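You operate a simulated robot arm through the tools that you are given. There is no shell and no other tool. Be economical: measure what you need, move in short steps, check, and stop when the job is done.

You are at the controls of a simulated two-armed robot. One attempt, no reset.

Task
Push the tea cupboard door shut. Open the lamps drawer, put the lamp carton on the green mat on the dark worktop away inside and shut the drawer again. Take the blue ink cartridge from the green mat on the dark worktop and put it on the bare end of the dark worktop. Put the blue mug in the sink bowl. Press the flash button two times. Shut the oil cupboard door. Put the white padlock on the clear end of the black cabinet top away in the inside of the dark wooden tray. The order is free. Set down upright: lamp carton, blue ink cartridge, blue mug.
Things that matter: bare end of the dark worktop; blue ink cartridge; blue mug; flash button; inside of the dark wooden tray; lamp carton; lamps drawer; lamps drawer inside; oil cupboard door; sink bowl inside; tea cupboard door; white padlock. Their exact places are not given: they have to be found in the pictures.

The check looks at the end state, three seconds after you hand in, the way a careful person would. Anything else that was tipped, shoved, dropped, spilled or broken makes it a failure.

Robot
Two 7-joint arms with two-finger grippers on one trunk, on a base that drives. Base frame: it is fixed to the floor where the robot stands at the start and does not move with it; the origin is under the middle of the robot, x ahead of it, y to its left, z up. Readings come in m, rad, newtons and seconds.
The left shoulder is at the start at [0.078, 0.151, 0.918], the right one opposite. With the tool pointing down near the work surface each hand reaches from about 0.1 to 0.74 m from the robot's upright axis, wherever it stands, measured 20 degrees to its own side. Places, roughly: bare end of the dark worktop [-3, 1.9, 0.9]; blue ink cartridge [-0.75, 0.75, 1]; blue mug (11x7x9 cm) [-0.9, 1.1, 0.9]; flash button [-1, 0.9, 1]; inside of the dark wooden tray (14x14 cm) [1.34, -2.94, 0.86]; lamp carton [-0.75, 1, 1]; lamps drawer [-2.7, 1.6, 0.7]; lamps drawer inside [-2.7, 1.7, 0.7]; oil cupboard door [-1.6, 0.8, 0.5]; sink bowl inside [1.3, 0.5, 0.7]; tea cupboard door [0.5, 0.3, 0.4]; white padlock (4x2x7 cm) [-3.8, 2.1, 1.1]. Payload 2.54 kg a hand.
Tool frame (each hand has its own): the origin (TCP) lies between the finger pads and is the grasp point; the fingertips stand 0.03 m ahead of it; z points along the fingers, y is the line along which they close. Largest opening 0.116 m; the body of the gripper starts 0.095 m behind the TCP.
Orientation is that of the tool frame in the base frame, as a unit quaternion [w, x, y, z]. With the fingers straight down and closing along the base's y, the tool's x points along the base's -x, its y along +y and its z along -z.

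Tools
- The arms move only by the tool apply_moves. It takes "left_rows", "right_rows" or both (then of equal length, played together; a hand with none holds still); each is a list of rows, each a list of 7 numbers: the shift along the tool's x, y, z in mm, then the turn, a rotation vector about the tool's x, y, z in rad, then the closure, from 0 (fully open) to 1 (shut). In form: [[dx, dy, dz, wx, wy, wz, fingers], ...]. A call has 1 to 12 rows; each row shifts and turns the commanded pose from where the row before left it, along the tool's axes as they then stand. Each row takes 0.2 s and may step no farther than 0.05 m and 0.15 rad from the row before; otherwise, or with a gripper value out of range, the whole call is refused. Where a pose cannot be reached the arm comes as near as it can. A force on the tool above 40 N (or 10 N above the force at the start of the call, whichever is more), or a blocked arm, ends the call early, and 0.2 s more pass. Each finger travels about 0.072 m/s and halts on what it meets, pressing with about 28 N; the grip force reading is that of the motor and also rises with nothing between the fingers. The clock runs only during rows and for 0.2 s after the last one: add rows that do not move to give the fingers time. It gives the time, the measured TCP pose, the force on the tool (base axes), the opening and the grip force at its end, in the units of the frame above (readings bear some noise), with the torque about the TCP (base axes, N m) and any sound that the robot's microphone picked up.
- Cameras (640 x 400 px; columns grow to the right, rows downward): "scene" is now at [0.1173, 0.0669, 1.0531]; the picture's right is [0.78, -0.63, 0.00], its down [-0.28, -0.35, -0.90] and it looks along [0.56, 0.70, -0.45] (base axes); focal length 214 px, centre (320, 200). "left" rides on the left gripper at [0.069, 0.015, -0.122] in its tool frame; the picture's right is [-0.21, 0.98, 0.00], its down [-0.83, -0.18, -0.53] and it looks along [-0.52, -0.11, 0.85] (tool axes); focal length 251 px, centre (320, 200). "right" rides on the right gripper at [0.069, -0.015, -0.122] in its tool frame; the picture's right is [0.21, 0.98, 0.00], its down [-0.83, 0.18, -0.53] and it looks along [-0.52, 0.11, 0.85] (tool axes); focal length 251 px, centre (320, 200).
- capture(camera): a new picture of that camera. It takes no simulated time.
- move_column(by): slides the trunk up (or, below 0, down) by that many m; the arms and the scene camera ride with it, the base frame stays. It gives what a move gives, with no picture.
- base_move(legs): drives the robot by 1 to 6 legs, each [ahead, left, turn to the left] in m, m and rad, along the robot's own axes; the way and the turn of a leg run together, so that a leg with both is an arc; at most 1.5 m and 3.142 rad a leg. The arms and the cameras ride along, it lands a little off, and it stops where it bumps. It gives what a move gives.
- aim_head(pan, tilt): turns the head with the scene camera to pan (to the left, within 1.396 rad either way) and tilt (down, from -0.506 to 1.204), counted from straight ahead of the robot. It gives what a move gives.
- measure_at(camera, pixels): there is no depth. For up to 12 entries [column, row, z] of the newest picture of that camera ("zoom" is the newest enlarged one), the place [x, y] in the base frame at which the ray of that pixel passes the height z, good to about 0.002 m, but the place of the scene camera against the robot may be out by one fixed shift of up to 0.012 m in any direction. It takes no simulated time.
- enlarge(camera, box): a new picture of the part [left, top, right, bottom] of that camera's present view, enlarged. It takes no simulated time.
- sign_off(): hands the job in; it is judged then, once.

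Keep the steps short. Do not move on a guess: measure, check each grasp and each placing, and mend mistakes. In all there are 131 turns and 162 pictures (those below and enlarged ones count). Leave the grippers open and the arms clear of the work at the hand-in unless told otherwise, and finish with a single line.

The tools are called after "Call:" as name(argument=value, ...) on one line, values as JSON. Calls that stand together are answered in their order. apply_moves: Moves the arms, as the interface text tells. Its arguments: {"type":"object","properties":{"left_rows":{"type":"array","items":{"type":"array","items":{"type":"number"}}},"right_rows":{"type":"array","items":{"type":"array","items":{"type":"number"}}}},"required":[]} The other tools are called the same way: move_column (by) slides the trunk up or down; base_move (legs) drives the base; aim_head (pan, tilt) turns the head that bears the scene camera; capture (camera) takes a picture; measure_at (camera, pixels) gives the place at which the rays of pixels pass given heights; enlarge (camera, box) takes an enlarged picture of a part of a camera's view; sign_off () hands the job in.

At the start:

```text
time_s: 0.0
left_ee_pos: [0.2597, 0.3127, 1.114]
left_tcp_rot: [0.0, 0.0, 1.0, 0.0]
left_force: [0.5, -0.2, -0.2]
left_ft_torque: [0.0, 0.01, 0.03]
left_width: 0.1161
left_finger_force: 0.0
right_ee_pos: [0.3317, 0.0137, 1.1142]
right_tcp_rot: [0.0, 0.0, 1.0, 0.0]
right_force: [-0.3, -0.7, 0.6]
right_ft_torque: [0.0, -0.02, 0.01]
right_width: 0.116
right_finger_force: 0.0
trunk travel left (down, up): [-0.154, 0.135]
robot x, y, heading: [-0.0004, -0.0024, 0.001]
head pan, tilt: [0.892, 0.463]
```

scene: 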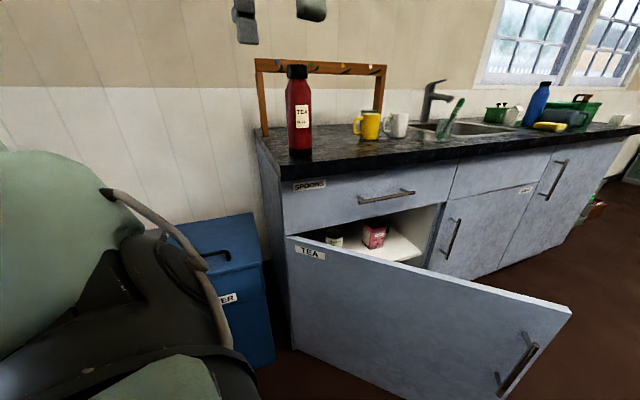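
right: 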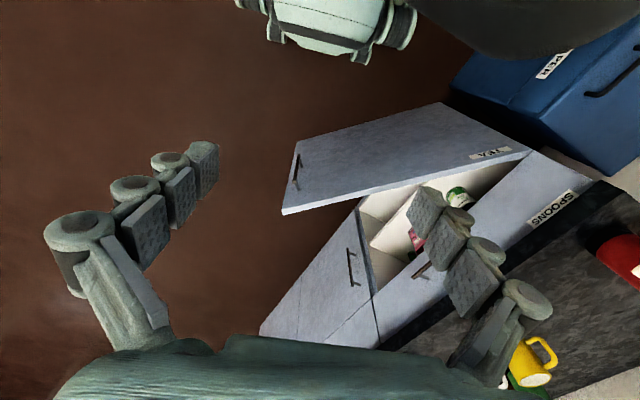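
left: 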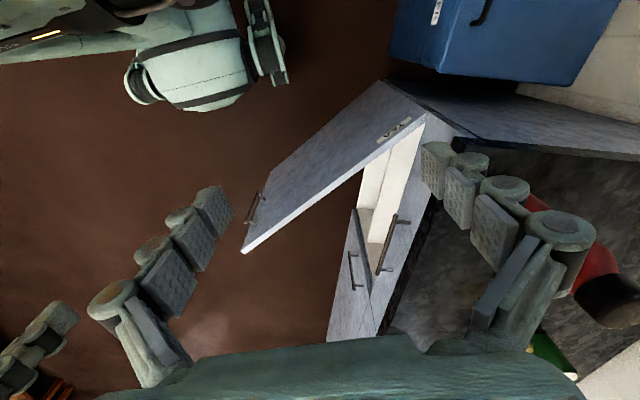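

I'll look around first: head to the left and behind as far as it goes.

Call:
aim_head(pan=0.1, tilt=0.4)

Call:
capture(camera="scene")

Call:
aim_head(pan=-1.2, tilt=0.4)

Call:
capture(camera="scene")

Call:
aim_head(pan=1.396, tilt=0.4)

Call:
capture(camera="scene")

```text
time_s: 1.1
left_ee_pos: [0.2602, 0.3136, 1.1135]
left_tcp_rot: [0.0, 0.001, 1.0, 0.0]
left_force: [0.5, -0.3, 0.5]
left_ft_torque: [0.02, -0.01, -0.05]
left_width: 0.1161
left_finger_force: 0.1
right_ee_pos: [0.3311, 0.0129, 1.1153]
right_tcp_rot: [0.001, 0.0, 1.0, 0.001]
right_force: [-0.4, 0.3, 1.1]
right_ft_torque: [-0.01, 0.01, 0.01]
right_width: 0.1159
right_finger_force: 0.0
trunk travel left (down, up): [-0.154, 0.135]
robot x, y, heading: [-0.0008, 0.0001, -0.001]
head pan, tilt: [0.099, 0.4]
```

```text
158 pictures are left
```

scene: 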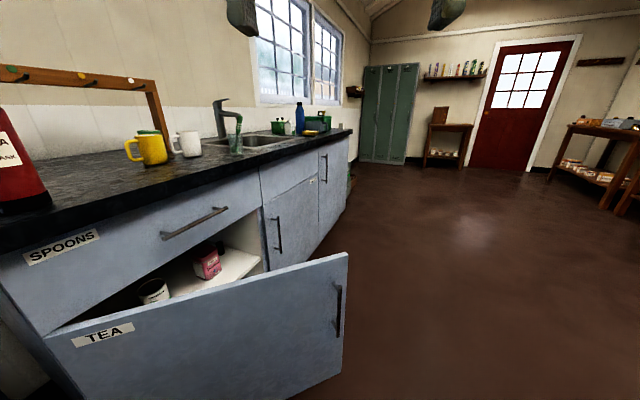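

```text
time_s: 2.6
left_ee_pos: [0.2602, 0.3136, 1.1139]
left_tcp_rot: [0.0, 0.0, 1.0, 0.001]
left_force: [-0.1, 0.2, -0.2]
left_ft_torque: [0.01, -0.01, 0.03]
left_width: 0.116
left_finger_force: 0.0
right_ee_pos: [0.333, 0.0135, 1.1149]
right_tcp_rot: [0.0, 0.0, 1.0, 0.0]
right_force: [0.4, 0.3, 0.7]
right_ft_torque: [0.01, 0.01, 0.0]
right_width: 0.116
right_finger_force: 0.0
trunk travel left (down, up): [-0.154, 0.135]
robot x, y, heading: [0.0001, 0.0009, -0.004]
head pan, tilt: [-1.201, 0.4]
```

```text
157 pictures are left
```

scene: 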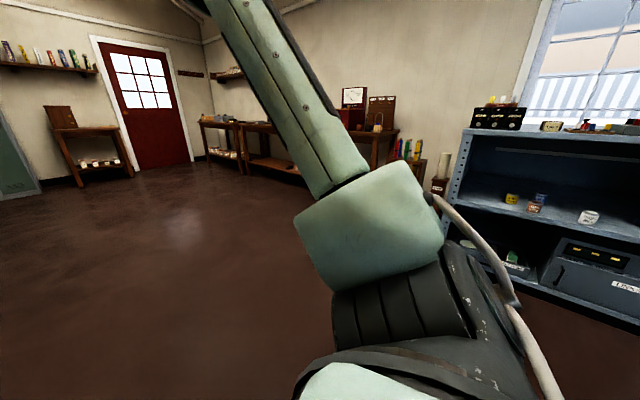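

```text
time_s: 4.9
left_ee_pos: [0.2612, 0.3131, 1.114]
left_tcp_rot: [0.0, -0.001, 1.0, 0.0]
left_force: [0.0, -0.5, 0.8]
left_ft_torque: [0.02, -0.01, 0.01]
left_width: 0.1159
left_finger_force: 0.1
right_ee_pos: [0.332, 0.0137, 1.115]
right_tcp_rot: [0.0, 0.0, 1.0, 0.001]
right_force: [-0.3, 0.5, -0.8]
right_ft_torque: [0.0, 0.0, 0.0]
right_width: 0.1161
right_finger_force: 0.0
trunk travel left (down, up): [-0.154, 0.135]
robot x, y, heading: [-0.0006, 0.0017, -0.005]
head pan, tilt: [1.396, 0.4]
```

```text
156 pictures are left
```

scene: 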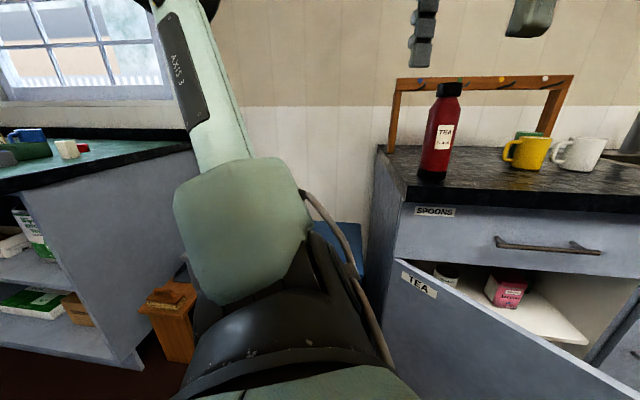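

I aim the camera at the tea door to measure it.

Call:
aim_head(pan=0.6, tilt=0.7)

Call:
capture(camera="scene")

```text
time_s: 6.1
left_ee_pos: [0.2609, 0.3126, 1.1144]
left_tcp_rot: [0.001, 0.0, 1.0, 0.0]
left_force: [-0.5, -0.3, -0.3]
left_ft_torque: [0.0, -0.04, -0.02]
left_width: 0.1161
left_finger_force: 0.1
right_ee_pos: [0.3333, 0.0136, 1.1145]
right_tcp_rot: [-0.001, 0.0, 1.0, 0.0]
right_force: [0.5, 0.3, 0.3]
right_ft_torque: [0.03, 0.0, 0.0]
right_width: 0.1159
right_finger_force: 0.1
trunk travel left (down, up): [-0.154, 0.135]
robot x, y, heading: [0.0015, -0.0002, -0.001]
head pan, tilt: [0.6, 0.7]
```

```text
155 pictures are left
```

scene: 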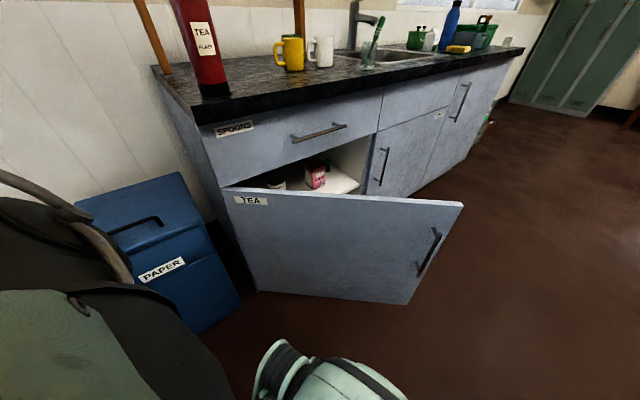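

Call:
measure_at(camera="scene", pixels=[[224, 188, 0.6], [224, 188, 0.65], [463, 203, 0.6], [463, 203, 0.65], [257, 290, 0.0], [257, 290, 0.1], [405, 304, 0.0], [405, 304, 0.1], [199, 124, 0.85], [520, 52, 0.88], [437, 228, 0.55], [417, 276, 0.3]])

```text
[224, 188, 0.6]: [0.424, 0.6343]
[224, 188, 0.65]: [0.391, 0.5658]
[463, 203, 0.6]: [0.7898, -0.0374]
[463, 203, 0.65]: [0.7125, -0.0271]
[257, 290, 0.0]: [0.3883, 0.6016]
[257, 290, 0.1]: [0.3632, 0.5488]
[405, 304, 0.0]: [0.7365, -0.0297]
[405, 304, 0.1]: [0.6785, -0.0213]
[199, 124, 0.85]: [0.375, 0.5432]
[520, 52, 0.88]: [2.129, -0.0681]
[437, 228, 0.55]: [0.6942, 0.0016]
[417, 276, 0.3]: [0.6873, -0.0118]
```

The tea door's hinge is near (0.39, 0.57) and its free edge near (0.70, -0.03), top at about 0.65. I'll lower the trunk, drive so the robot faces the door's swing direction, and point the right hand forward with its fingers shut.

Call:
base_move(legs=[[0.235, -0.33, 0], [0, 0, 0.864]])

Call:
move_column(by=-0.15)

Call:
apply_moves(right_rows=[[-18, 0, 0, 0, -0.143, 0, 1], [-17.8, 0, 2.6, 0, -0.143, 0, 1], [-17.3, 0, 5.1, 0, -0.143, 0, 1], [-16.4, 0, 7.5, 0, -0.143, 0, 1], [-15.1, 0, 9.7, 0, -0.143, 0, 1], [-13.6, 0, 11.8, 0, -0.143, 0, 1], [-11.8, 0, 13.6, 0, -0.143, 0, 1], [-9.7, 0, 15.1, 0, -0.143, 0, 1], [-7.4, 0, 16.4, 0, -0.143, 0, 1], [-5, 0, 17.3, 0, -0.143, 0, 1], [-2.5, 0, 17.8, 0, -0.141, 0, 1]])

Call:
aim_head(pan=0, tilt=0.7)

Call:
capture(camera="scene")

```text
time_s: 12.1
left_ee_pos: [0.1665, 0.0722, 1.1132]
left_tcp_rot: [0.0, -0.417, 0.909, 0.0]
left_force: [-0.2, -0.3, -0.5]
left_ft_torque: [-0.04, 0.02, -0.01]
left_width: 0.116
left_finger_force: 0.0
right_ee_pos: [0.4426, -0.0678, 1.1144]
right_tcp_rot: [0.0, -0.416, 0.909, 0.0]
right_force: [0.3, 0.1, 0.0]
right_ft_torque: [-0.01, -0.02, 0.01]
right_width: 0.1162
right_finger_force: 0.0
trunk travel left (down, up): [-0.154, 0.135]
robot x, y, heading: [0.2371, -0.3319, 0.857]
head pan, tilt: [0.6, 0.7]
```

```text
time_s: 13.8
left_ee_pos: [0.168, 0.0725, 0.9641]
left_tcp_rot: [0.0, -0.416, 0.909, 0.0]
left_force: [0.7, 0.2, -0.1]
left_ft_torque: [0.0, 0.02, -0.01]
left_width: 0.1161
left_finger_force: 0.0
right_ee_pos: [0.4405, -0.0684, 0.9649]
right_tcp_rot: [0.0, -0.416, 0.909, -0.001]
right_force: [0.0, 0.4, 0.9]
right_ft_torque: [-0.02, 0.03, -0.01]
right_width: 0.1159
right_finger_force: 0.1
trunk travel left (down, up): [-0.004, 0.285]
robot x, y, heading: [0.2345, -0.3334, 0.858]
head pan, tilt: [0.6, 0.7]
```

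```text
time_s: 15.2
left_ee_pos: [0.1668, 0.0729, 0.9645]
left_tcp_rot: [0.0, -0.416, 0.909, 0.0]
left_force: [0.1, 0.0, 0.1]
left_ft_torque: [0.02, -0.02, 0.01]
left_width: 0.1162
left_finger_force: 0.0
right_ee_pos: [0.5067, 0.0058, 0.9706]
right_tcp_rot: [0.345, -0.38, 0.842, 0.167]
right_force: [-2.6, 8.1, 27.2]
right_ft_torque: [-3.88, 2.4, -0.99]
right_width: 0.0
right_finger_force: 27.9
trunk travel left (down, up): [-0.004, 0.285]
robot x, y, heading: [0.2333, -0.329, 0.857]
head pan, tilt: [0.6, 0.7]
stopped in row 6 (right hand): the force on the tool passed its limit at 51 N (the readings are from after the stop); the commanded pose is now the measured one
```

```text
time_s: 16.2
left_ee_pos: [0.1668, 0.0726, 0.964]
left_tcp_rot: [-0.001, -0.416, 0.909, -0.001]
left_force: [0.4, -0.7, -0.5]
left_ft_torque: [0.02, 0.01, 0.0]
left_width: 0.1162
left_finger_force: 0.1
right_ee_pos: [0.5065, 0.0056, 0.9686]
right_tcp_rot: [0.346, -0.381, 0.841, 0.164]
right_force: [0.4, 0.1, -0.1]
right_ft_torque: [0.01, -0.02, 0.0]
right_width: 0.0
right_finger_force: 27.8
trunk travel left (down, up): [-0.004, 0.285]
robot x, y, heading: [0.2349, -0.3308, 0.859]
head pan, tilt: [0.0, 0.7]
```

```text
154 pictures are left
```

scene: 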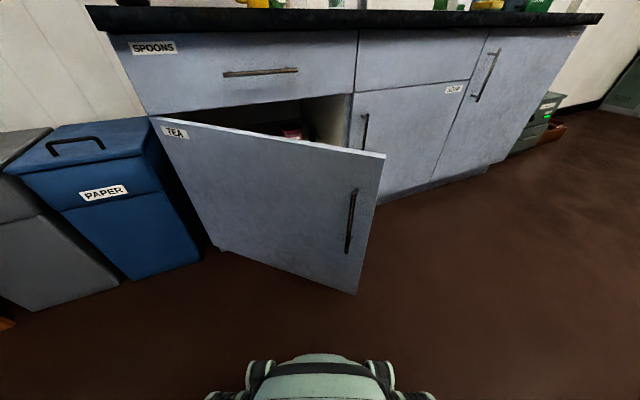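

The right wrist appears to have touched my own head while tilting. I'll shift the hand to the right and forward, then finish the tilt.

Call:
apply_moves(right_rows=[[0, -42, 0, 0, 0, 0, 1], [0, -42, 0, 0, 0, 0, 1], [-10, -42, 10, 0, 0, 0, 1], [-10, -42, 10, 0, 0, 0, 1], [-10, -32, 10, 0, 0, 0, 1], [0, 0, 0, 0, -0.131, 0, 1], [0, 0, 0, 0, -0.131, 0, 1], [0, 0, 0, 0, -0.131, 0, 1], [0, 0, 0, 0, -0.131, 0, 1], [0, 0, 0, 0, -0.131, 0, 1], [0, 0, 0, 0, -0.131, 0, 1]])

Call:
apply_moves(right_rows=[[40, 0, 0, 0, 0, 0, 1], [40, 0, 0, 0, 0, 0, 1], [40, 0, 0, 0, 0, 0, 1], [40, 0, 0, 0, 0, 0, 1], [40, 0, 0, 0, 0, 0, 1], [40, 0, 0, 0, 0, 0, 1], [40, 0, 0, 0, 0, 0, 1], [40, 0, 0, 0, 0, 0, 1], [40, 0, 0, 0, 0, 0, 1]])

Call:
capture(camera="scene")

```text
time_s: 18.6
left_ee_pos: [0.167, 0.0724, 0.9638]
left_tcp_rot: [0.0, -0.416, 0.909, 0.0]
left_force: [-0.5, -0.1, 0.1]
left_ft_torque: [0.02, -0.03, 0.0]
left_width: 0.116
left_finger_force: 0.1
right_ee_pos: [0.6844, -0.094, 0.9644]
right_tcp_rot: [0.643, -0.289, 0.644, 0.297]
right_force: [0.4, -0.8, 0.7]
right_ft_torque: [0.01, 0.04, -0.01]
right_width: 0.0
right_finger_force: 28.1
trunk travel left (down, up): [-0.004, 0.285]
robot x, y, heading: [0.2323, -0.3268, 0.858]
head pan, tilt: [0.0, 0.7]
```

```text
time_s: 20.6
left_ee_pos: [0.1684, 0.0718, 0.9646]
left_tcp_rot: [0.0, -0.416, 0.909, 0.0]
left_force: [-0.4, 0.2, -0.3]
left_ft_torque: [0.0, 0.01, -0.03]
left_width: 0.116
left_finger_force: 0.0
right_ee_pos: [0.7222, -0.0242, 0.8393]
right_tcp_rot: [0.642, -0.288, 0.645, 0.297]
right_force: [0.1, -0.2, 0.3]
right_ft_torque: [0.03, 0.01, 0.03]
right_width: 0.0
right_finger_force: 28.5
right hand out of reach, approached as far as the arm can: row 1, 2, 3, 4, 5, 6, 7, 8, 9
trunk travel left (down, up): [-0.004, 0.285]
robot x, y, heading: [0.2341, -0.3331, 0.858]
head pan, tilt: [0.0, 0.7]
```

```text
153 pictures are left
```

scene: 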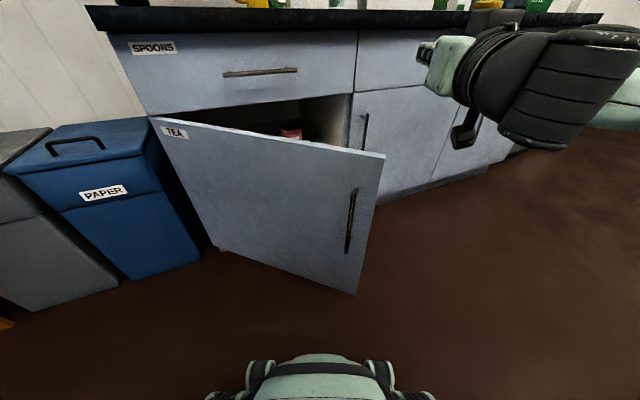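

The fully horizontal pose isn't reachable that low. I'll use a tilted pose (about 40° forward of straight down) and lower again.

Call:
apply_moves(right_rows=[[0, 0, -40, 0, 0, 0, 1], [0, 0, -40, 0, 0, 0, 1], [0, 0, 0, 0, 0.145, 0, 1], [0, 0, 0, 0, 0.145, 0, 1], [0, 0, 0, 0, 0.145, 0, 1], [0, 0, 0, 0, 0.145, 0, 1], [0, 0, 0, 0, 0.145, 0, 1], [0, 0, 0, 0, 0.145, 0, 1]])

Call:
apply_moves(right_rows=[[26, 0, 30, 0, 0, 0, 1], [26, 0, 30, 0, 0, 0, 1], [26, 0, 30, 0, 0, 0, 1], [26, 0, 30, 0, 0, 0, 1], [26, 0, 30, 0, 0, 0, 1], [26, 0, 30, 0, 0, 0, 1], [26, 0, 30, 0, 0, 0, 1]])

Call:
capture(camera="scene")

```text
time_s: 22.4
left_ee_pos: [0.1667, 0.0716, 0.9636]
left_tcp_rot: [0.001, -0.416, 0.909, 0.0]
left_force: [-0.3, -1.0, -1.1]
left_ft_torque: [0.04, 0.0, 0.01]
left_width: 0.1159
left_finger_force: 0.1
right_ee_pos: [0.7064, -0.0225, 0.8569]
right_tcp_rot: [0.309, -0.387, 0.856, 0.147]
right_force: [1.1, 0.2, 0.0]
right_ft_torque: [0.02, 0.06, -0.02]
right_width: 0.0
right_finger_force: 27.6
right hand out of reach, approached as far as the arm can: row 1, 2
trunk travel left (down, up): [-0.004, 0.285]
robot x, y, heading: [0.2313, -0.3277, 0.852]
head pan, tilt: [0.0, 0.7]
```

```text
time_s: 24.0
left_ee_pos: [0.1668, 0.0725, 0.9647]
left_tcp_rot: [0.0, -0.417, 0.909, 0.0]
left_force: [-0.3, -0.2, 0.8]
left_ft_torque: [0.01, -0.03, -0.01]
left_width: 0.116
left_finger_force: 0.0
right_ee_pos: [0.7023, -0.0234, 0.5815]
right_tcp_rot: [0.31, -0.388, 0.855, 0.148]
right_force: [-0.8, 0.0, 0.5]
right_ft_torque: [0.01, -0.02, 0.02]
right_width: 0.0001
right_finger_force: 27.5
trunk travel left (down, up): [-0.004, 0.285]
robot x, y, heading: [0.2355, -0.3286, 0.863]
head pan, tilt: [0.0, 0.7]
```

```text
152 pictures are left
```

scene: 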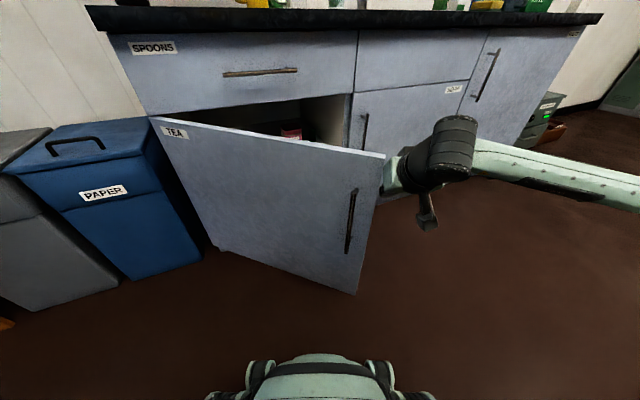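

The hand is just past the door's free edge. I'll retreat, swing left in front of the door, then push by driving forward.

Call:
apply_moves(right_rows=[[27, 0, -22, 0, 0, 0, 1], [27, 0, -22, 0, 0, 0, 1], [27, 0, -22, 0, 0, 0, 1], [27, 0, -22, 0, 0, 0, 1], [0, 42, 0, 0, 0, 0, 1], [0, 42, 0, 0, 0, 0, 1], [0, 42, 0, 0, 0, 0, 1], [0, 42, 0, 0, 0, 0, 1]])

Call:
base_move(legs=[[0.15, 0, 0]])

Call:
capture(camera="scene")

```text
time_s: 25.3
left_ee_pos: [0.1676, 0.0727, 0.963]
left_tcp_rot: [0.0, -0.416, 0.91, 0.0]
left_force: [-0.6, -0.3, -0.1]
left_ft_torque: [-0.02, -0.01, -0.02]
left_width: 0.116
left_finger_force: 0.2
right_ee_pos: [0.6046, -0.0316, 0.5771]
right_tcp_rot: [0.315, -0.38, 0.859, 0.134]
right_force: [2.9, -5.2, 2.8]
right_ft_torque: [0.02, -0.02, -0.11]
right_width: 0.0
right_finger_force: 28.2
right hand out of reach, approached as far as the arm can: row 2, 3, 4
trunk travel left (down, up): [-0.004, 0.285]
robot x, y, heading: [0.2324, -0.3278, 0.859]
head pan, tilt: [0.0, 0.7]
stopped in row 6 (right hand): the force on the tool passed its limit at 68 N (the readings are from after the stop); the commanded pose is now the measured one
```

```text
time_s: 26.1
left_ee_pos: [0.1802, 0.0851, 0.9638]
left_tcp_rot: [0.0, -0.415, 0.91, 0.0]
left_force: [0.0, 0.1, -0.2]
left_ft_torque: [0.01, -0.01, 0.01]
left_width: 0.1158
left_finger_force: 0.0
right_ee_pos: [0.62, -0.0209, 0.5739]
right_tcp_rot: [0.318, -0.376, 0.861, 0.126]
right_force: [-0.3, -0.9, -1.2]
right_ft_torque: [0.01, -0.01, 0.02]
right_width: 0.0
right_finger_force: 28.0
trunk travel left (down, up): [-0.004, 0.285]
robot x, y, heading: [0.2495, -0.3162, 0.857]
head pan, tilt: [0.0, 0.7]
stopped in leg 1: the force on the tool passed its limit at 52 N (the readings are from after the stop); the commanded pose is now the measured one
```

```text
151 pictures are left
```

scene: 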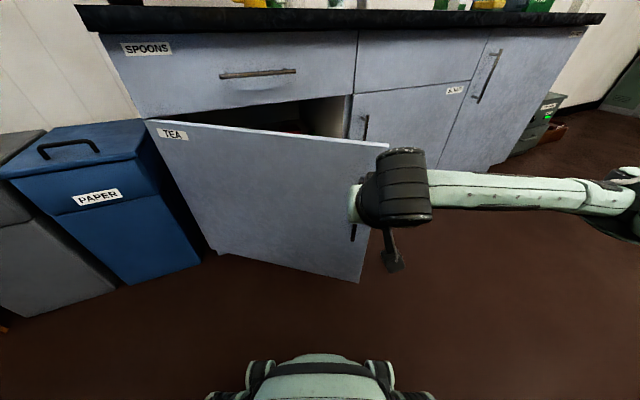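

Call:
enlarge(camera="scene", box=[280, 110, 460, 290])

Call:
capture(camera="right")

```text
2.22 times, centred on (370, 200) of scene
```

zoom: 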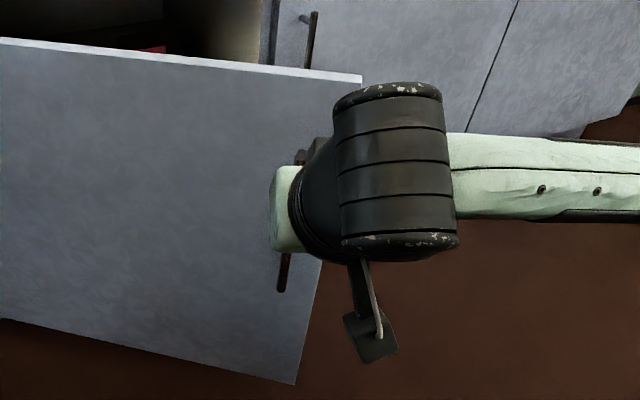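

```text
149 pictures are left
```

right: 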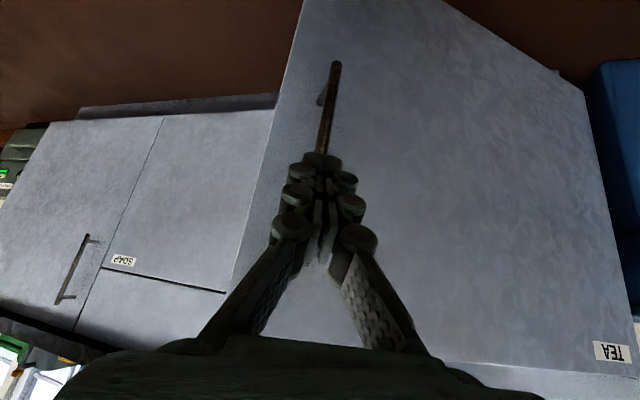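

The fingertips are on the handle. I'll back off, move left past the handle, and push slowly with the arm.

Call:
base_move(legs=[[-0.08, 0, 0], [0, 0.15, 0]])

Call:
apply_moves(right_rows=[[-15, 0, 13, 0, 0, 0, 1], [-15, 0, 13, 0, 0, 0, 1], [-15, 0, 13, 0, 0, 0, 1], [-15, 0, 13, 0, 0, 0, 1], [-15, 0, 13, 0, 0, 0, 1], [-15, 0, 13, 0, 0, 0, 1], [-15, 0, 13, 0, 0, 0, 1], [-15, 0, 13, 0, 0, 0, 1], [-15, 0, 13, 0, 0, 0, 1], [-15, 0, 13, 0, 0, 0, 1]])

Call:
capture(camera="scene")

```text
time_s: 28.9
left_ee_pos: [0.0158, 0.1241, 0.9638]
left_tcp_rot: [0.0, -0.415, 0.91, 0.001]
left_force: [0.3, 0.3, 0.6]
left_ft_torque: [-0.02, 0.01, 0.0]
left_width: 0.1161
left_finger_force: 0.1
right_ee_pos: [0.456, 0.0165, 0.5752]
right_tcp_rot: [0.318, -0.376, 0.861, 0.126]
right_force: [1.3, 0.5, 0.4]
right_ft_torque: [0.01, 0.03, -0.03]
right_width: 0.0
right_finger_force: 28.3
trunk travel left (down, up): [-0.004, 0.285]
robot x, y, heading: [0.0806, -0.2789, 0.85]
head pan, tilt: [0.0, 0.7]
```

```text
time_s: 31.1
left_ee_pos: [0.0149, 0.124, 0.964]
left_tcp_rot: [0.0, -0.415, 0.91, 0.0]
left_force: [0.7, 0.9, 0.3]
left_ft_torque: [0.01, 0.0, 0.01]
left_width: 0.1159
left_finger_force: 0.1
right_ee_pos: [0.5917, 0.1608, 0.5712]
right_tcp_rot: [0.318, -0.375, 0.862, 0.125]
right_force: [1.0, 0.0, 0.0]
right_ft_torque: [-0.01, 0.0, -0.03]
right_width: 0.0
right_finger_force: 28.4
trunk travel left (down, up): [-0.004, 0.285]
robot x, y, heading: [0.0788, -0.2772, 0.855]
head pan, tilt: [0.0, 0.7]
```

```text
148 pictures are left
```

scene: 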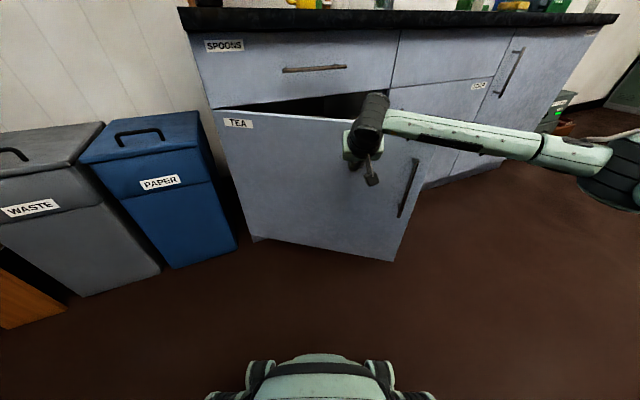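

Now the hand is left of the handle and close to the door. I'll push with the base in steps.

Call:
base_move(legs=[[0.05, 0, 0], [0.05, 0, 0], [0.05, 0, 0]])

Call:
capture(camera="scene")

```text
time_s: 33.0
left_ee_pos: [0.1136, 0.2372, 0.9639]
left_tcp_rot: [0.0, -0.414, 0.91, 0.0]
left_force: [-0.4, -0.4, 0.2]
left_ft_torque: [0.01, 0.0, 0.0]
left_width: 0.1158
left_finger_force: 0.0
right_ee_pos: [0.69, 0.2751, 0.5709]
right_tcp_rot: [0.318, -0.376, 0.861, 0.126]
right_force: [0.6, -0.6, 0.5]
right_ft_torque: [-0.01, -0.01, 0.04]
right_width: 0.0001
right_finger_force: 28.1
trunk travel left (down, up): [-0.004, 0.285]
robot x, y, heading: [0.1838, -0.1665, 0.855]
head pan, tilt: [0.0, 0.7]
```

```text
147 pictures are left
```

scene: 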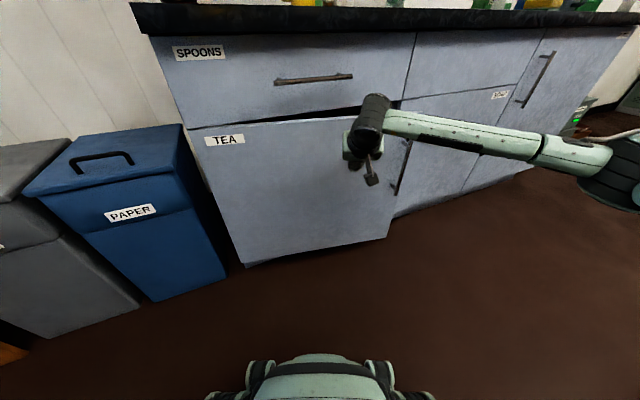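

Works well: the door is swinging closed. I continue.

Call:
base_move(legs=[[0.05, 0, 0], [0.05, 0, 0], [0.04, 0, 0]])

Call:
capture(camera="scene")

```text
time_s: 35.0
left_ee_pos: [0.1999, 0.3347, 0.9634]
left_tcp_rot: [0.0, -0.414, 0.91, 0.001]
left_force: [0.0, 0.3, 0.4]
left_ft_torque: [-0.02, 0.0, -0.01]
left_width: 0.116
left_finger_force: 0.0
right_ee_pos: [0.772, 0.3684, 0.5704]
right_tcp_rot: [0.313, -0.377, 0.863, 0.121]
right_force: [-1.8, -4.0, 1.4]
right_ft_torque: [-0.01, -0.01, -0.02]
right_width: 0.0
right_finger_force: 28.1
trunk travel left (down, up): [-0.004, 0.285]
robot x, y, heading: [0.2633, -0.0625, 0.856]
head pan, tilt: [0.0, 0.7]
stopped in leg 3: the force on the tool passed its limit at 74 N (the readings are from after the stop); the commanded pose is now the measured one
```

```text
146 pictures are left
```

scene: 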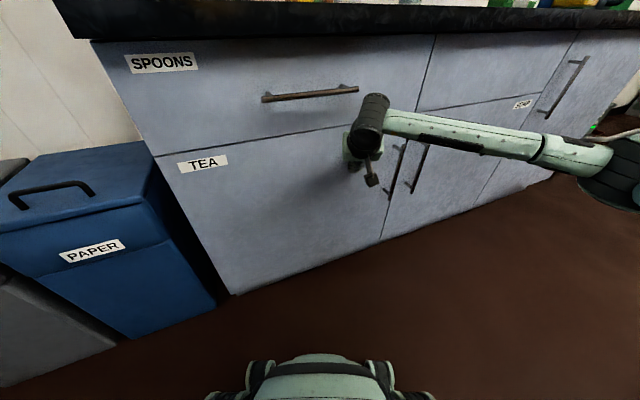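

The tea door looks shut. I'll back away, raise the trunk and stow the right hand, then look toward the dark worktop.

Call:
base_move(legs=[[-0.35, 0, 0], [0, 0, 0.38]])

Call:
move_column(by=0.15)

Call:
apply_moves(right_rows=[[-25, 0, -31, 0, 0, 0, 0], [-25, 0, -31, 0, 0, 0, 0], [-25, 0, -31, 0, 0, 0, 0], [-25, 0, -31, 0, 0, 0, 0], [-25, 0, -31, 0, 0, 0, 0], [-25, 0, -31, 0, 0, 0, 0], [-25, 0, -31, 0, 0.114, 0, 0], [0, 0, -40, 0, 0.114, 0, 0], [0, 0, -40, 0, 0.114, 0, 0], [0, 0, 0, 0, 0.114, 0, 0], [0, 0, 0, 0, 0.114, 0, 0], [0, 0, 0, 0, 0.114, 0, 0]])

Call:
aim_head(pan=0.3, tilt=0.6)

Call:
capture(camera="scene")

Call:
aim_head(pan=1.2, tilt=0.4)

Call:
capture(camera="scene")

```text
time_s: 38.5
left_ee_pos: [-0.1767, 0.0181, 0.9638]
left_tcp_rot: [0.0, -0.579, 0.815, 0.001]
left_force: [-0.8, -0.2, 0.0]
left_ft_torque: [0.04, -0.03, -0.01]
left_width: 0.1159
left_finger_force: 0.1
right_ee_pos: [0.3447, 0.2621, 0.5701]
right_tcp_rot: [0.285, -0.533, 0.777, 0.178]
right_force: [0.2, -0.3, 0.6]
right_ft_torque: [-0.01, -0.03, 0.0]
right_width: 0.0001
right_finger_force: 28.3
trunk travel left (down, up): [-0.004, 0.285]
robot x, y, heading: [0.0359, -0.3271, 1.236]
head pan, tilt: [0.0, 0.7]
```

```text
time_s: 40.2
left_ee_pos: [-0.176, 0.0182, 1.1124]
left_tcp_rot: [0.0, -0.58, 0.815, 0.0]
left_force: [-1.1, -0.4, -0.6]
left_ft_torque: [0.02, -0.02, 0.01]
left_width: 0.1159
left_finger_force: 0.0
right_ee_pos: [0.3443, 0.2609, 0.7206]
right_tcp_rot: [0.285, -0.533, 0.776, 0.179]
right_force: [0.3, -0.3, 0.3]
right_ft_torque: [-0.01, -0.03, 0.0]
right_width: 0.0
right_finger_force: 27.9
trunk travel left (down, up): [-0.154, 0.135]
robot x, y, heading: [0.0366, -0.3304, 1.233]
head pan, tilt: [0.0, 0.7]
```

```text
time_s: 42.8
left_ee_pos: [-0.1771, 0.0177, 1.1132]
left_tcp_rot: [0.0, -0.58, 0.815, -0.001]
left_force: [0.2, 0.0, 0.6]
left_ft_torque: [-0.02, 0.03, -0.01]
left_width: 0.1162
left_finger_force: 0.2
right_ee_pos: [0.3186, 0.2263, 1.0692]
right_tcp_rot: [0.008, -0.564, 0.826, -0.009]
right_force: [0.6, 0.1, -0.1]
right_ft_torque: [0.0, 0.11, -0.01]
right_width: 0.1162
right_finger_force: 0.1
trunk travel left (down, up): [-0.154, 0.135]
robot x, y, heading: [0.0331, -0.3349, 1.238]
head pan, tilt: [0.0, 0.7]
```

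```text
time_s: 43.6
left_ee_pos: [-0.1755, 0.0179, 1.1142]
left_tcp_rot: [0.0, -0.579, 0.815, 0.0]
left_force: [-0.6, -1.0, -0.9]
left_ft_torque: [-0.01, 0.0, 0.0]
left_width: 0.1164
left_finger_force: 0.0
right_ee_pos: [0.319, 0.2272, 1.069]
right_tcp_rot: [0.008, -0.564, 0.826, -0.009]
right_force: [0.4, -1.1, 0.4]
right_ft_torque: [-0.01, -0.02, -0.04]
right_width: 0.1158
right_finger_force: 0.0
trunk travel left (down, up): [-0.154, 0.135]
robot x, y, heading: [0.0324, -0.3289, 1.234]
head pan, tilt: [0.3, 0.6]
```

```text
145 pictures are left
```

scene: 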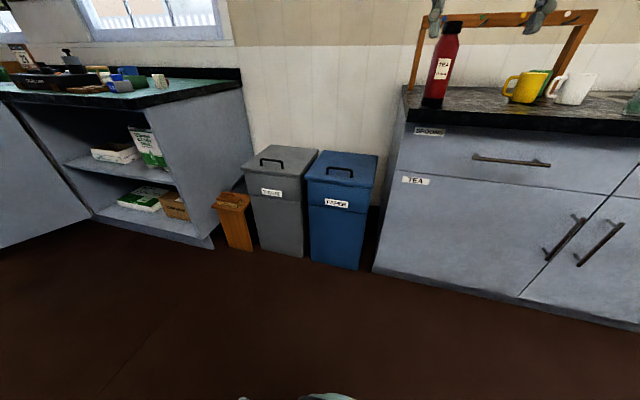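

```text
time_s: 44.8
left_ee_pos: [-0.1757, 0.0178, 1.1126]
left_tcp_rot: [0.0, -0.58, 0.815, 0.0]
left_force: [0.5, 0.0, 0.4]
left_ft_torque: [-0.01, 0.04, 0.03]
left_width: 0.1161
left_finger_force: 0.0
right_ee_pos: [0.3195, 0.2275, 1.0689]
right_tcp_rot: [0.007, -0.565, 0.825, -0.009]
right_force: [0.1, 0.4, 0.2]
right_ft_torque: [0.01, -0.04, 0.0]
right_width: 0.1163
right_finger_force: 0.1
trunk travel left (down, up): [-0.154, 0.135]
robot x, y, heading: [0.0329, -0.3332, 1.236]
head pan, tilt: [1.201, 0.4]
```

```text
144 pictures are left
```

scene: 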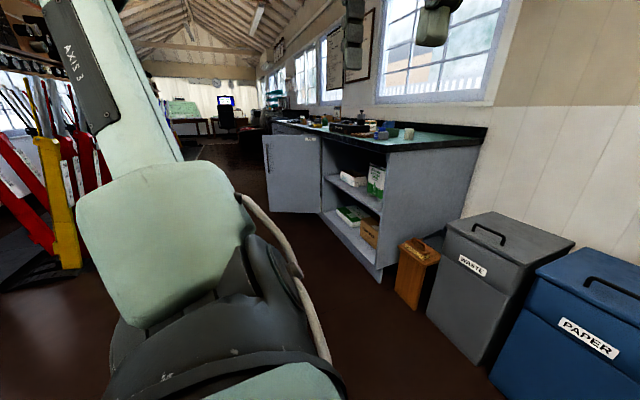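

Tea door is shut flush. The dark worktop is to the left, oil door open at its near cupboard. I measure the worktop's corner and the oil door.

Call:
measure_at(camera="scene", pixels=[[387, 152, 0.9], [480, 142, 0.9], [265, 135, 0.85], [320, 135, 0.85], [268, 212, 0.1], [320, 213, 0.1], [381, 283, 0.0], [275, 122, 0.9], [420, 308, 0.0]])

```text
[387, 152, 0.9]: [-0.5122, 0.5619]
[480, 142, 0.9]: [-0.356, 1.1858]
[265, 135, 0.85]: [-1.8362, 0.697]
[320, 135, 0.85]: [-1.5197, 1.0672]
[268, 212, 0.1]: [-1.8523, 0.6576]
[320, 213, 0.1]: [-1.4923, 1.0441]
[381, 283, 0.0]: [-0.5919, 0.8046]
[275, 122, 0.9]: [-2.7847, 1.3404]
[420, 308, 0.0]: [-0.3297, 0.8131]
```

I'll drive left along the counter to stand in front of the green mat.

Call:
base_move(legs=[[0, 1.226, 0], [0.16, 0, 0]])

Call:
aim_head(pan=0, tilt=0.55)

Call:
capture(camera="scene")

```text
time_s: 58.0
left_ee_pos: [-1.289, 0.5785, 1.1124]
left_tcp_rot: [0.0, -0.579, 0.815, 0.0]
left_force: [0.9, 0.2, -0.1]
left_ft_torque: [-0.01, -0.01, 0.01]
left_width: 0.1158
left_finger_force: 0.1
right_ee_pos: [-0.7929, 0.7879, 1.068]
right_tcp_rot: [0.007, -0.563, 0.827, -0.011]
right_force: [0.4, -0.6, 0.3]
right_ft_torque: [0.01, -0.02, 0.0]
right_width: 0.1161
right_finger_force: 0.0
trunk travel left (down, up): [-0.154, 0.135]
robot x, y, heading: [-1.077, 0.2254, 1.236]
head pan, tilt: [1.201, 0.4]
```

```text
time_s: 59.4
left_ee_pos: [-1.2901, 0.5777, 1.1138]
left_tcp_rot: [0.0, -0.58, 0.815, 0.0]
left_force: [-0.1, 0.2, -0.3]
left_ft_torque: [-0.03, 0.02, 0.0]
left_width: 0.1159
left_finger_force: 0.1
right_ee_pos: [-0.7918, 0.7862, 1.0685]
right_tcp_rot: [0.008, -0.563, 0.826, -0.01]
right_force: [0.1, -0.7, 0.4]
right_ft_torque: [-0.02, 0.0, 0.0]
right_width: 0.1161
right_finger_force: 0.1
trunk travel left (down, up): [-0.154, 0.135]
robot x, y, heading: [-1.0809, 0.2304, 1.235]
head pan, tilt: [0.0, 0.55]
```

```text
143 pictures are left
```

scene: 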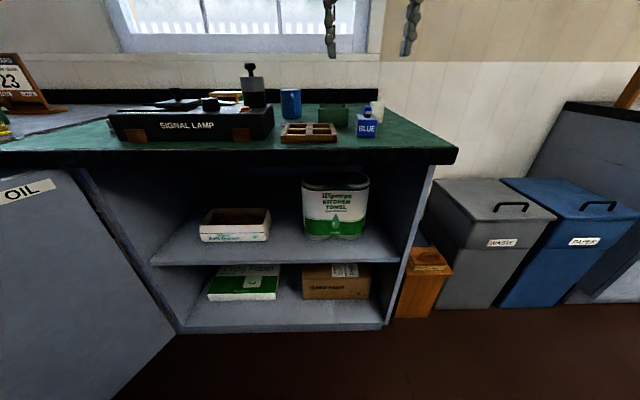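

I raise the trunk for a better view down on the mat.

Call:
move_column(by=0.13)

Call:
aim_head(pan=-0.1, tilt=0.6)

Call:
enlarge(camera="scene", box=[160, 60, 480, 260])

Call:
capture(camera="right")

```text
time_s: 60.9
left_ee_pos: [-1.2895, 0.5775, 1.2432]
left_tcp_rot: [0.0, -0.579, 0.815, 0.0]
left_force: [-0.8, 0.5, 0.1]
left_ft_torque: [-0.05, -0.01, -0.02]
left_width: 0.1162
left_finger_force: 0.1
right_ee_pos: [-0.7925, 0.7873, 1.1985]
right_tcp_rot: [0.009, -0.563, 0.826, -0.01]
right_force: [0.2, 0.1, -0.7]
right_ft_torque: [0.01, 0.01, 0.01]
right_width: 0.1158
right_finger_force: 0.2
trunk travel left (down, up): [-0.284, 0.005]
robot x, y, heading: [-1.0776, 0.2297, 1.234]
head pan, tilt: [0.0, 0.55]
```

```text
time_s: 61.6
left_ee_pos: [-1.2889, 0.5778, 1.2432]
left_tcp_rot: [0.0, -0.579, 0.815, 0.0]
left_force: [0.3, -0.2, -0.6]
left_ft_torque: [0.02, 0.01, -0.03]
left_width: 0.1162
left_finger_force: 0.0
right_ee_pos: [-0.7932, 0.7867, 1.1978]
right_tcp_rot: [0.008, -0.563, 0.827, -0.01]
right_force: [0.5, 0.0, -0.6]
right_ft_torque: [-0.01, 0.0, -0.03]
right_width: 0.1158
right_finger_force: 0.1
trunk travel left (down, up): [-0.284, 0.005]
robot x, y, heading: [-1.0801, 0.2275, 1.233]
head pan, tilt: [-0.099, 0.6]
```

```text
2.00 times, centred on (320, 160) of scene
```

zoom: 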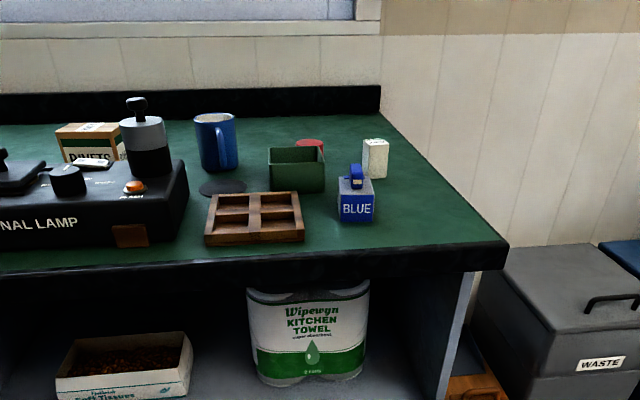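

```text
141 pictures are left
```

right: 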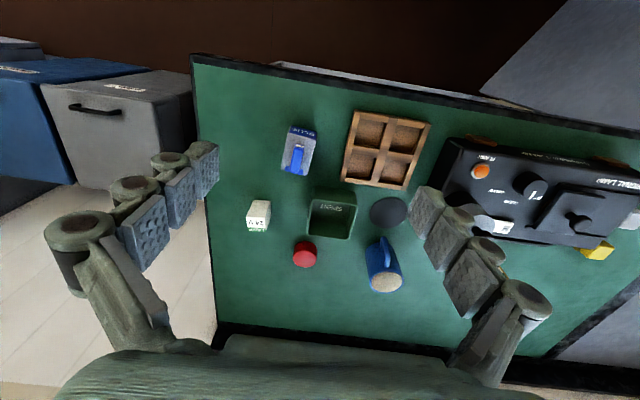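

Call:
enlarge(camera="right", box=[220, 100, 500, 300])

Call:
measure_at(camera="right", pixels=[[258, 215, 0.95], [258, 222, 0.9], [298, 150, 0.95], [296, 172, 0.9], [384, 265, 0.9], [384, 282, 0.98], [480, 171, 1.0], [190, 56, 0.9], [215, 330, 0.9], [640, 133, 0.9]])

Call:
measure_at(camera="zoom", pixels=[[258, 215, 0.95]])

```text
2.00 times, centred on (360, 200) of right
```

zoom: 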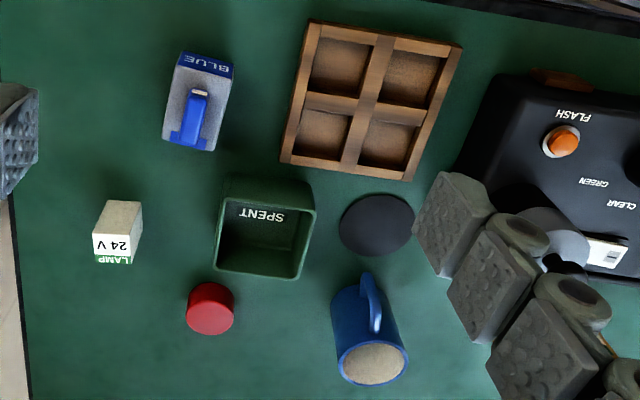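

```text
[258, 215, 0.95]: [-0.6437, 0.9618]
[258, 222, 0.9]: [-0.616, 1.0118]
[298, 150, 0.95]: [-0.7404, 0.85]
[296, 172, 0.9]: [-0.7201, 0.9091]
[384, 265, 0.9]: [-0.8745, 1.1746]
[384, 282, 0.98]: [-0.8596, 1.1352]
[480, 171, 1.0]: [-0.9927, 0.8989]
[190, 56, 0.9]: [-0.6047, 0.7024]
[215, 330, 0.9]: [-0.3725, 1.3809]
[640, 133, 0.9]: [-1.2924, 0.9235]
```

```text
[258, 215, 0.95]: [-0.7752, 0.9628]
```

I need the surface height: I compare the worktop corner from two cameras.

Call:
capture(camera="scene")

Call:
measure_at(camera="scene", pixels=[[413.5, 181, 0.85], [413.5, 181, 0.9], [413.5, 181, 0.95], [350, 103, 0.85], [350, 103, 0.9], [350, 103, 0.95], [337, 170, 0.9], [337, 170, 0.95]])

Call:
measure_at(camera="right", pixels=[[190, 54, 0.85], [190, 54, 0.9], [190, 54, 0.95], [213, 336, 0.85], [213, 336, 0.9], [213, 336, 0.95]])

```text
139 pictures are left
```

scene: 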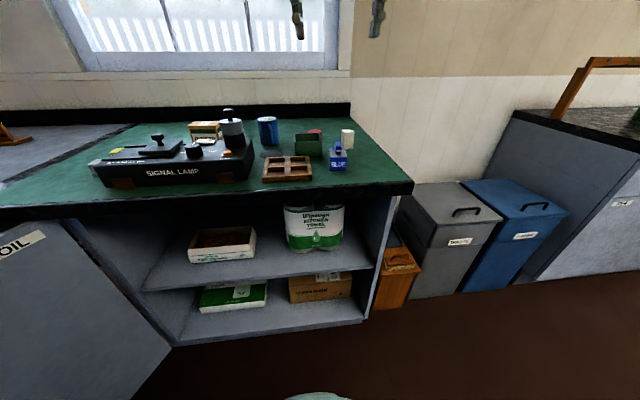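

```text
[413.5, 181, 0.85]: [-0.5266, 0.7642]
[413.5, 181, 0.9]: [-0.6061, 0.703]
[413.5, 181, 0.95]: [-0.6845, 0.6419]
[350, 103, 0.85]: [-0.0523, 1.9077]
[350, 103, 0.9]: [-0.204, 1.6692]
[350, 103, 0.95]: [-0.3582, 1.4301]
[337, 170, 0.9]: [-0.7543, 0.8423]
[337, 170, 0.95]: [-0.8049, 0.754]
```

```text
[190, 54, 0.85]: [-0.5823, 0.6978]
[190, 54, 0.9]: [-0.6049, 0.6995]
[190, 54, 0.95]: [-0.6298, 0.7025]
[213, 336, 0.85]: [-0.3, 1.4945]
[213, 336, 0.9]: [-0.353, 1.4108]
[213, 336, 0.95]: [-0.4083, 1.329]
```

Surface z ≈ 0.90. I'll move the robot right 0.25 and forward 0.18 so all mat items are within reach.

Call:
base_move(legs=[[0, -0.25, 0], [0.18, 0, 0]])

Call:
aim_head(pan=0.1, tilt=0.75)

Call:
capture(camera="left")

Call:
capture(camera="scene")

Call:
capture(camera="right")

```text
time_s: 65.7
left_ee_pos: [-0.995, 0.6649, 1.2427]
left_tcp_rot: [0.0, -0.579, 0.816, 0.0]
left_force: [-0.2, 0.0, 1.5]
left_ft_torque: [-0.07, 0.01, -0.04]
left_width: 0.1162
left_finger_force: 0.0
right_ee_pos: [-0.4979, 0.8734, 1.1974]
right_tcp_rot: [0.008, -0.563, 0.827, -0.01]
right_force: [-0.1, 0.1, -0.6]
right_ft_torque: [-0.02, 0.03, 0.05]
right_width: 0.1159
right_finger_force: 0.0
trunk travel left (down, up): [-0.284, 0.005]
robot x, y, heading: [-0.786, 0.3158, 1.235]
head pan, tilt: [-0.099, 0.6]
```

```text
time_s: 66.5
left_ee_pos: [-0.995, 0.6647, 1.2435]
left_tcp_rot: [0.001, -0.579, 0.815, 0.0]
left_force: [1.8, 0.5, 0.0]
left_ft_torque: [0.06, 0.03, -0.04]
left_width: 0.116
left_finger_force: 0.2
right_ee_pos: [-0.4982, 0.873, 1.1993]
right_tcp_rot: [0.008, -0.563, 0.827, -0.011]
right_force: [0.4, -0.4, 0.1]
right_ft_torque: [0.0, 0.02, -0.01]
right_width: 0.116
right_finger_force: 0.0
trunk travel left (down, up): [-0.284, 0.005]
robot x, y, heading: [-0.788, 0.3117, 1.235]
head pan, tilt: [0.099, 0.75]
```

```text
138 pictures are left
```

left: 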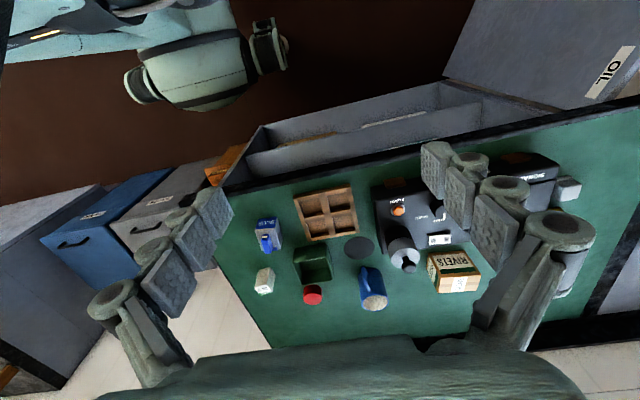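

```text
137 pictures are left
```

scene: 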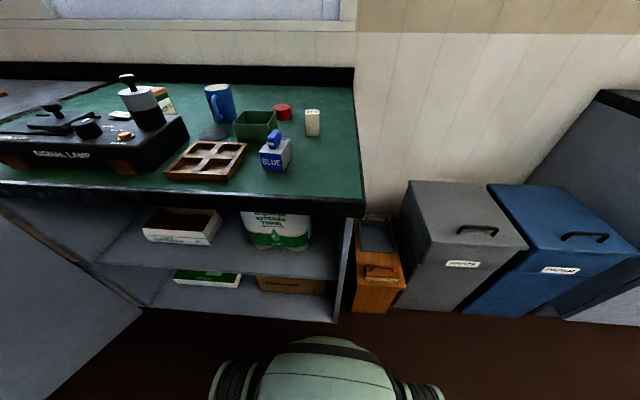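

```text
136 pictures are left
```

right: 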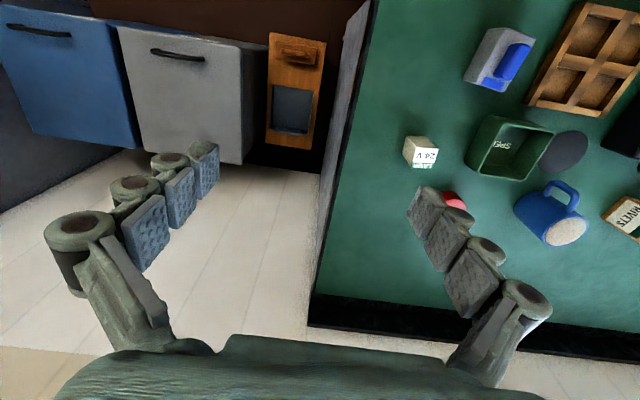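

Call:
measure_at(camera="left", pixels=[[398, 210, 0.95], [398, 210, 1.0], [398, 210, 1.05], [264, 281, 0.9], [264, 281, 0.97], [267, 238, 0.95], [267, 238, 1.0], [372, 292, 0.95], [374, 304, 0.98]])

Call:
measure_at(camera="scene", pixels=[[125, 135, 0.95], [125, 135, 1.0], [125, 135, 1.05], [313, 111, 0.95], [313, 111, 0.97], [313, 111, 1.0], [314, 136, 0.9], [274, 131, 1.0], [220, 87, 0.98], [280, 170, 0.9]])

Call:
measure_at(camera="right", pixels=[[420, 143, 0.95], [420, 143, 0.97], [420, 143, 1.0], [425, 165, 0.9], [570, 232, 0.98], [570, 232, 1.0], [513, 62, 0.95], [513, 62, 1.0]])

Call:
enlarge(camera="left", box=[230, 180, 430, 320])

Call:
enlarge(camera="scene", box=[90, 60, 350, 200])

```text
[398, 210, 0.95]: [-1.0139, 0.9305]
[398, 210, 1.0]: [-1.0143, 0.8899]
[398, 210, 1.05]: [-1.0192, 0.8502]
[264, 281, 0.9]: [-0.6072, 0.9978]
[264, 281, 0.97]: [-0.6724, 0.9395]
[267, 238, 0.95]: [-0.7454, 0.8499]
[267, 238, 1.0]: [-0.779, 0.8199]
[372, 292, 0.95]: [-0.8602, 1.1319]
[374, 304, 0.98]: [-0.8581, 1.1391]
```

```text
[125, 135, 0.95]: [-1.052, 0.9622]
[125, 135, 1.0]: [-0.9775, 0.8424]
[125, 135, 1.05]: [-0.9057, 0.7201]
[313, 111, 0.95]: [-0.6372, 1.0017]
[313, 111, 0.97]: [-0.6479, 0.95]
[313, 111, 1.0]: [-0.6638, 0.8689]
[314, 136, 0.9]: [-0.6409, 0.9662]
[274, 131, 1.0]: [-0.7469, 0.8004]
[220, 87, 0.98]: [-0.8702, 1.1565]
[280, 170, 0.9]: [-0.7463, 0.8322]
```

```text
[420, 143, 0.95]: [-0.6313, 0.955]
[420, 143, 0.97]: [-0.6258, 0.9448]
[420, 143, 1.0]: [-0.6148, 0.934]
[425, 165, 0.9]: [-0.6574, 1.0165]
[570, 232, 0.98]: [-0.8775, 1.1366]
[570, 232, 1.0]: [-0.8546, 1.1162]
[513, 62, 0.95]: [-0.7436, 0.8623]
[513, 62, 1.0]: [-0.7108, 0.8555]
```

```text
2.86 times, centred on (330, 250) of left
```

zoom: 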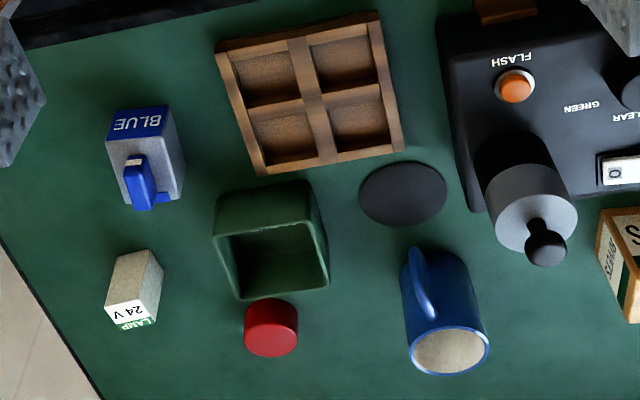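

```text
2.46 times, centred on (220, 130) of scene
```

zoom: 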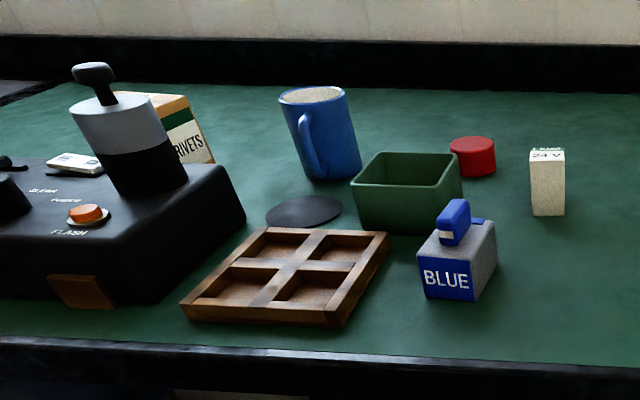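

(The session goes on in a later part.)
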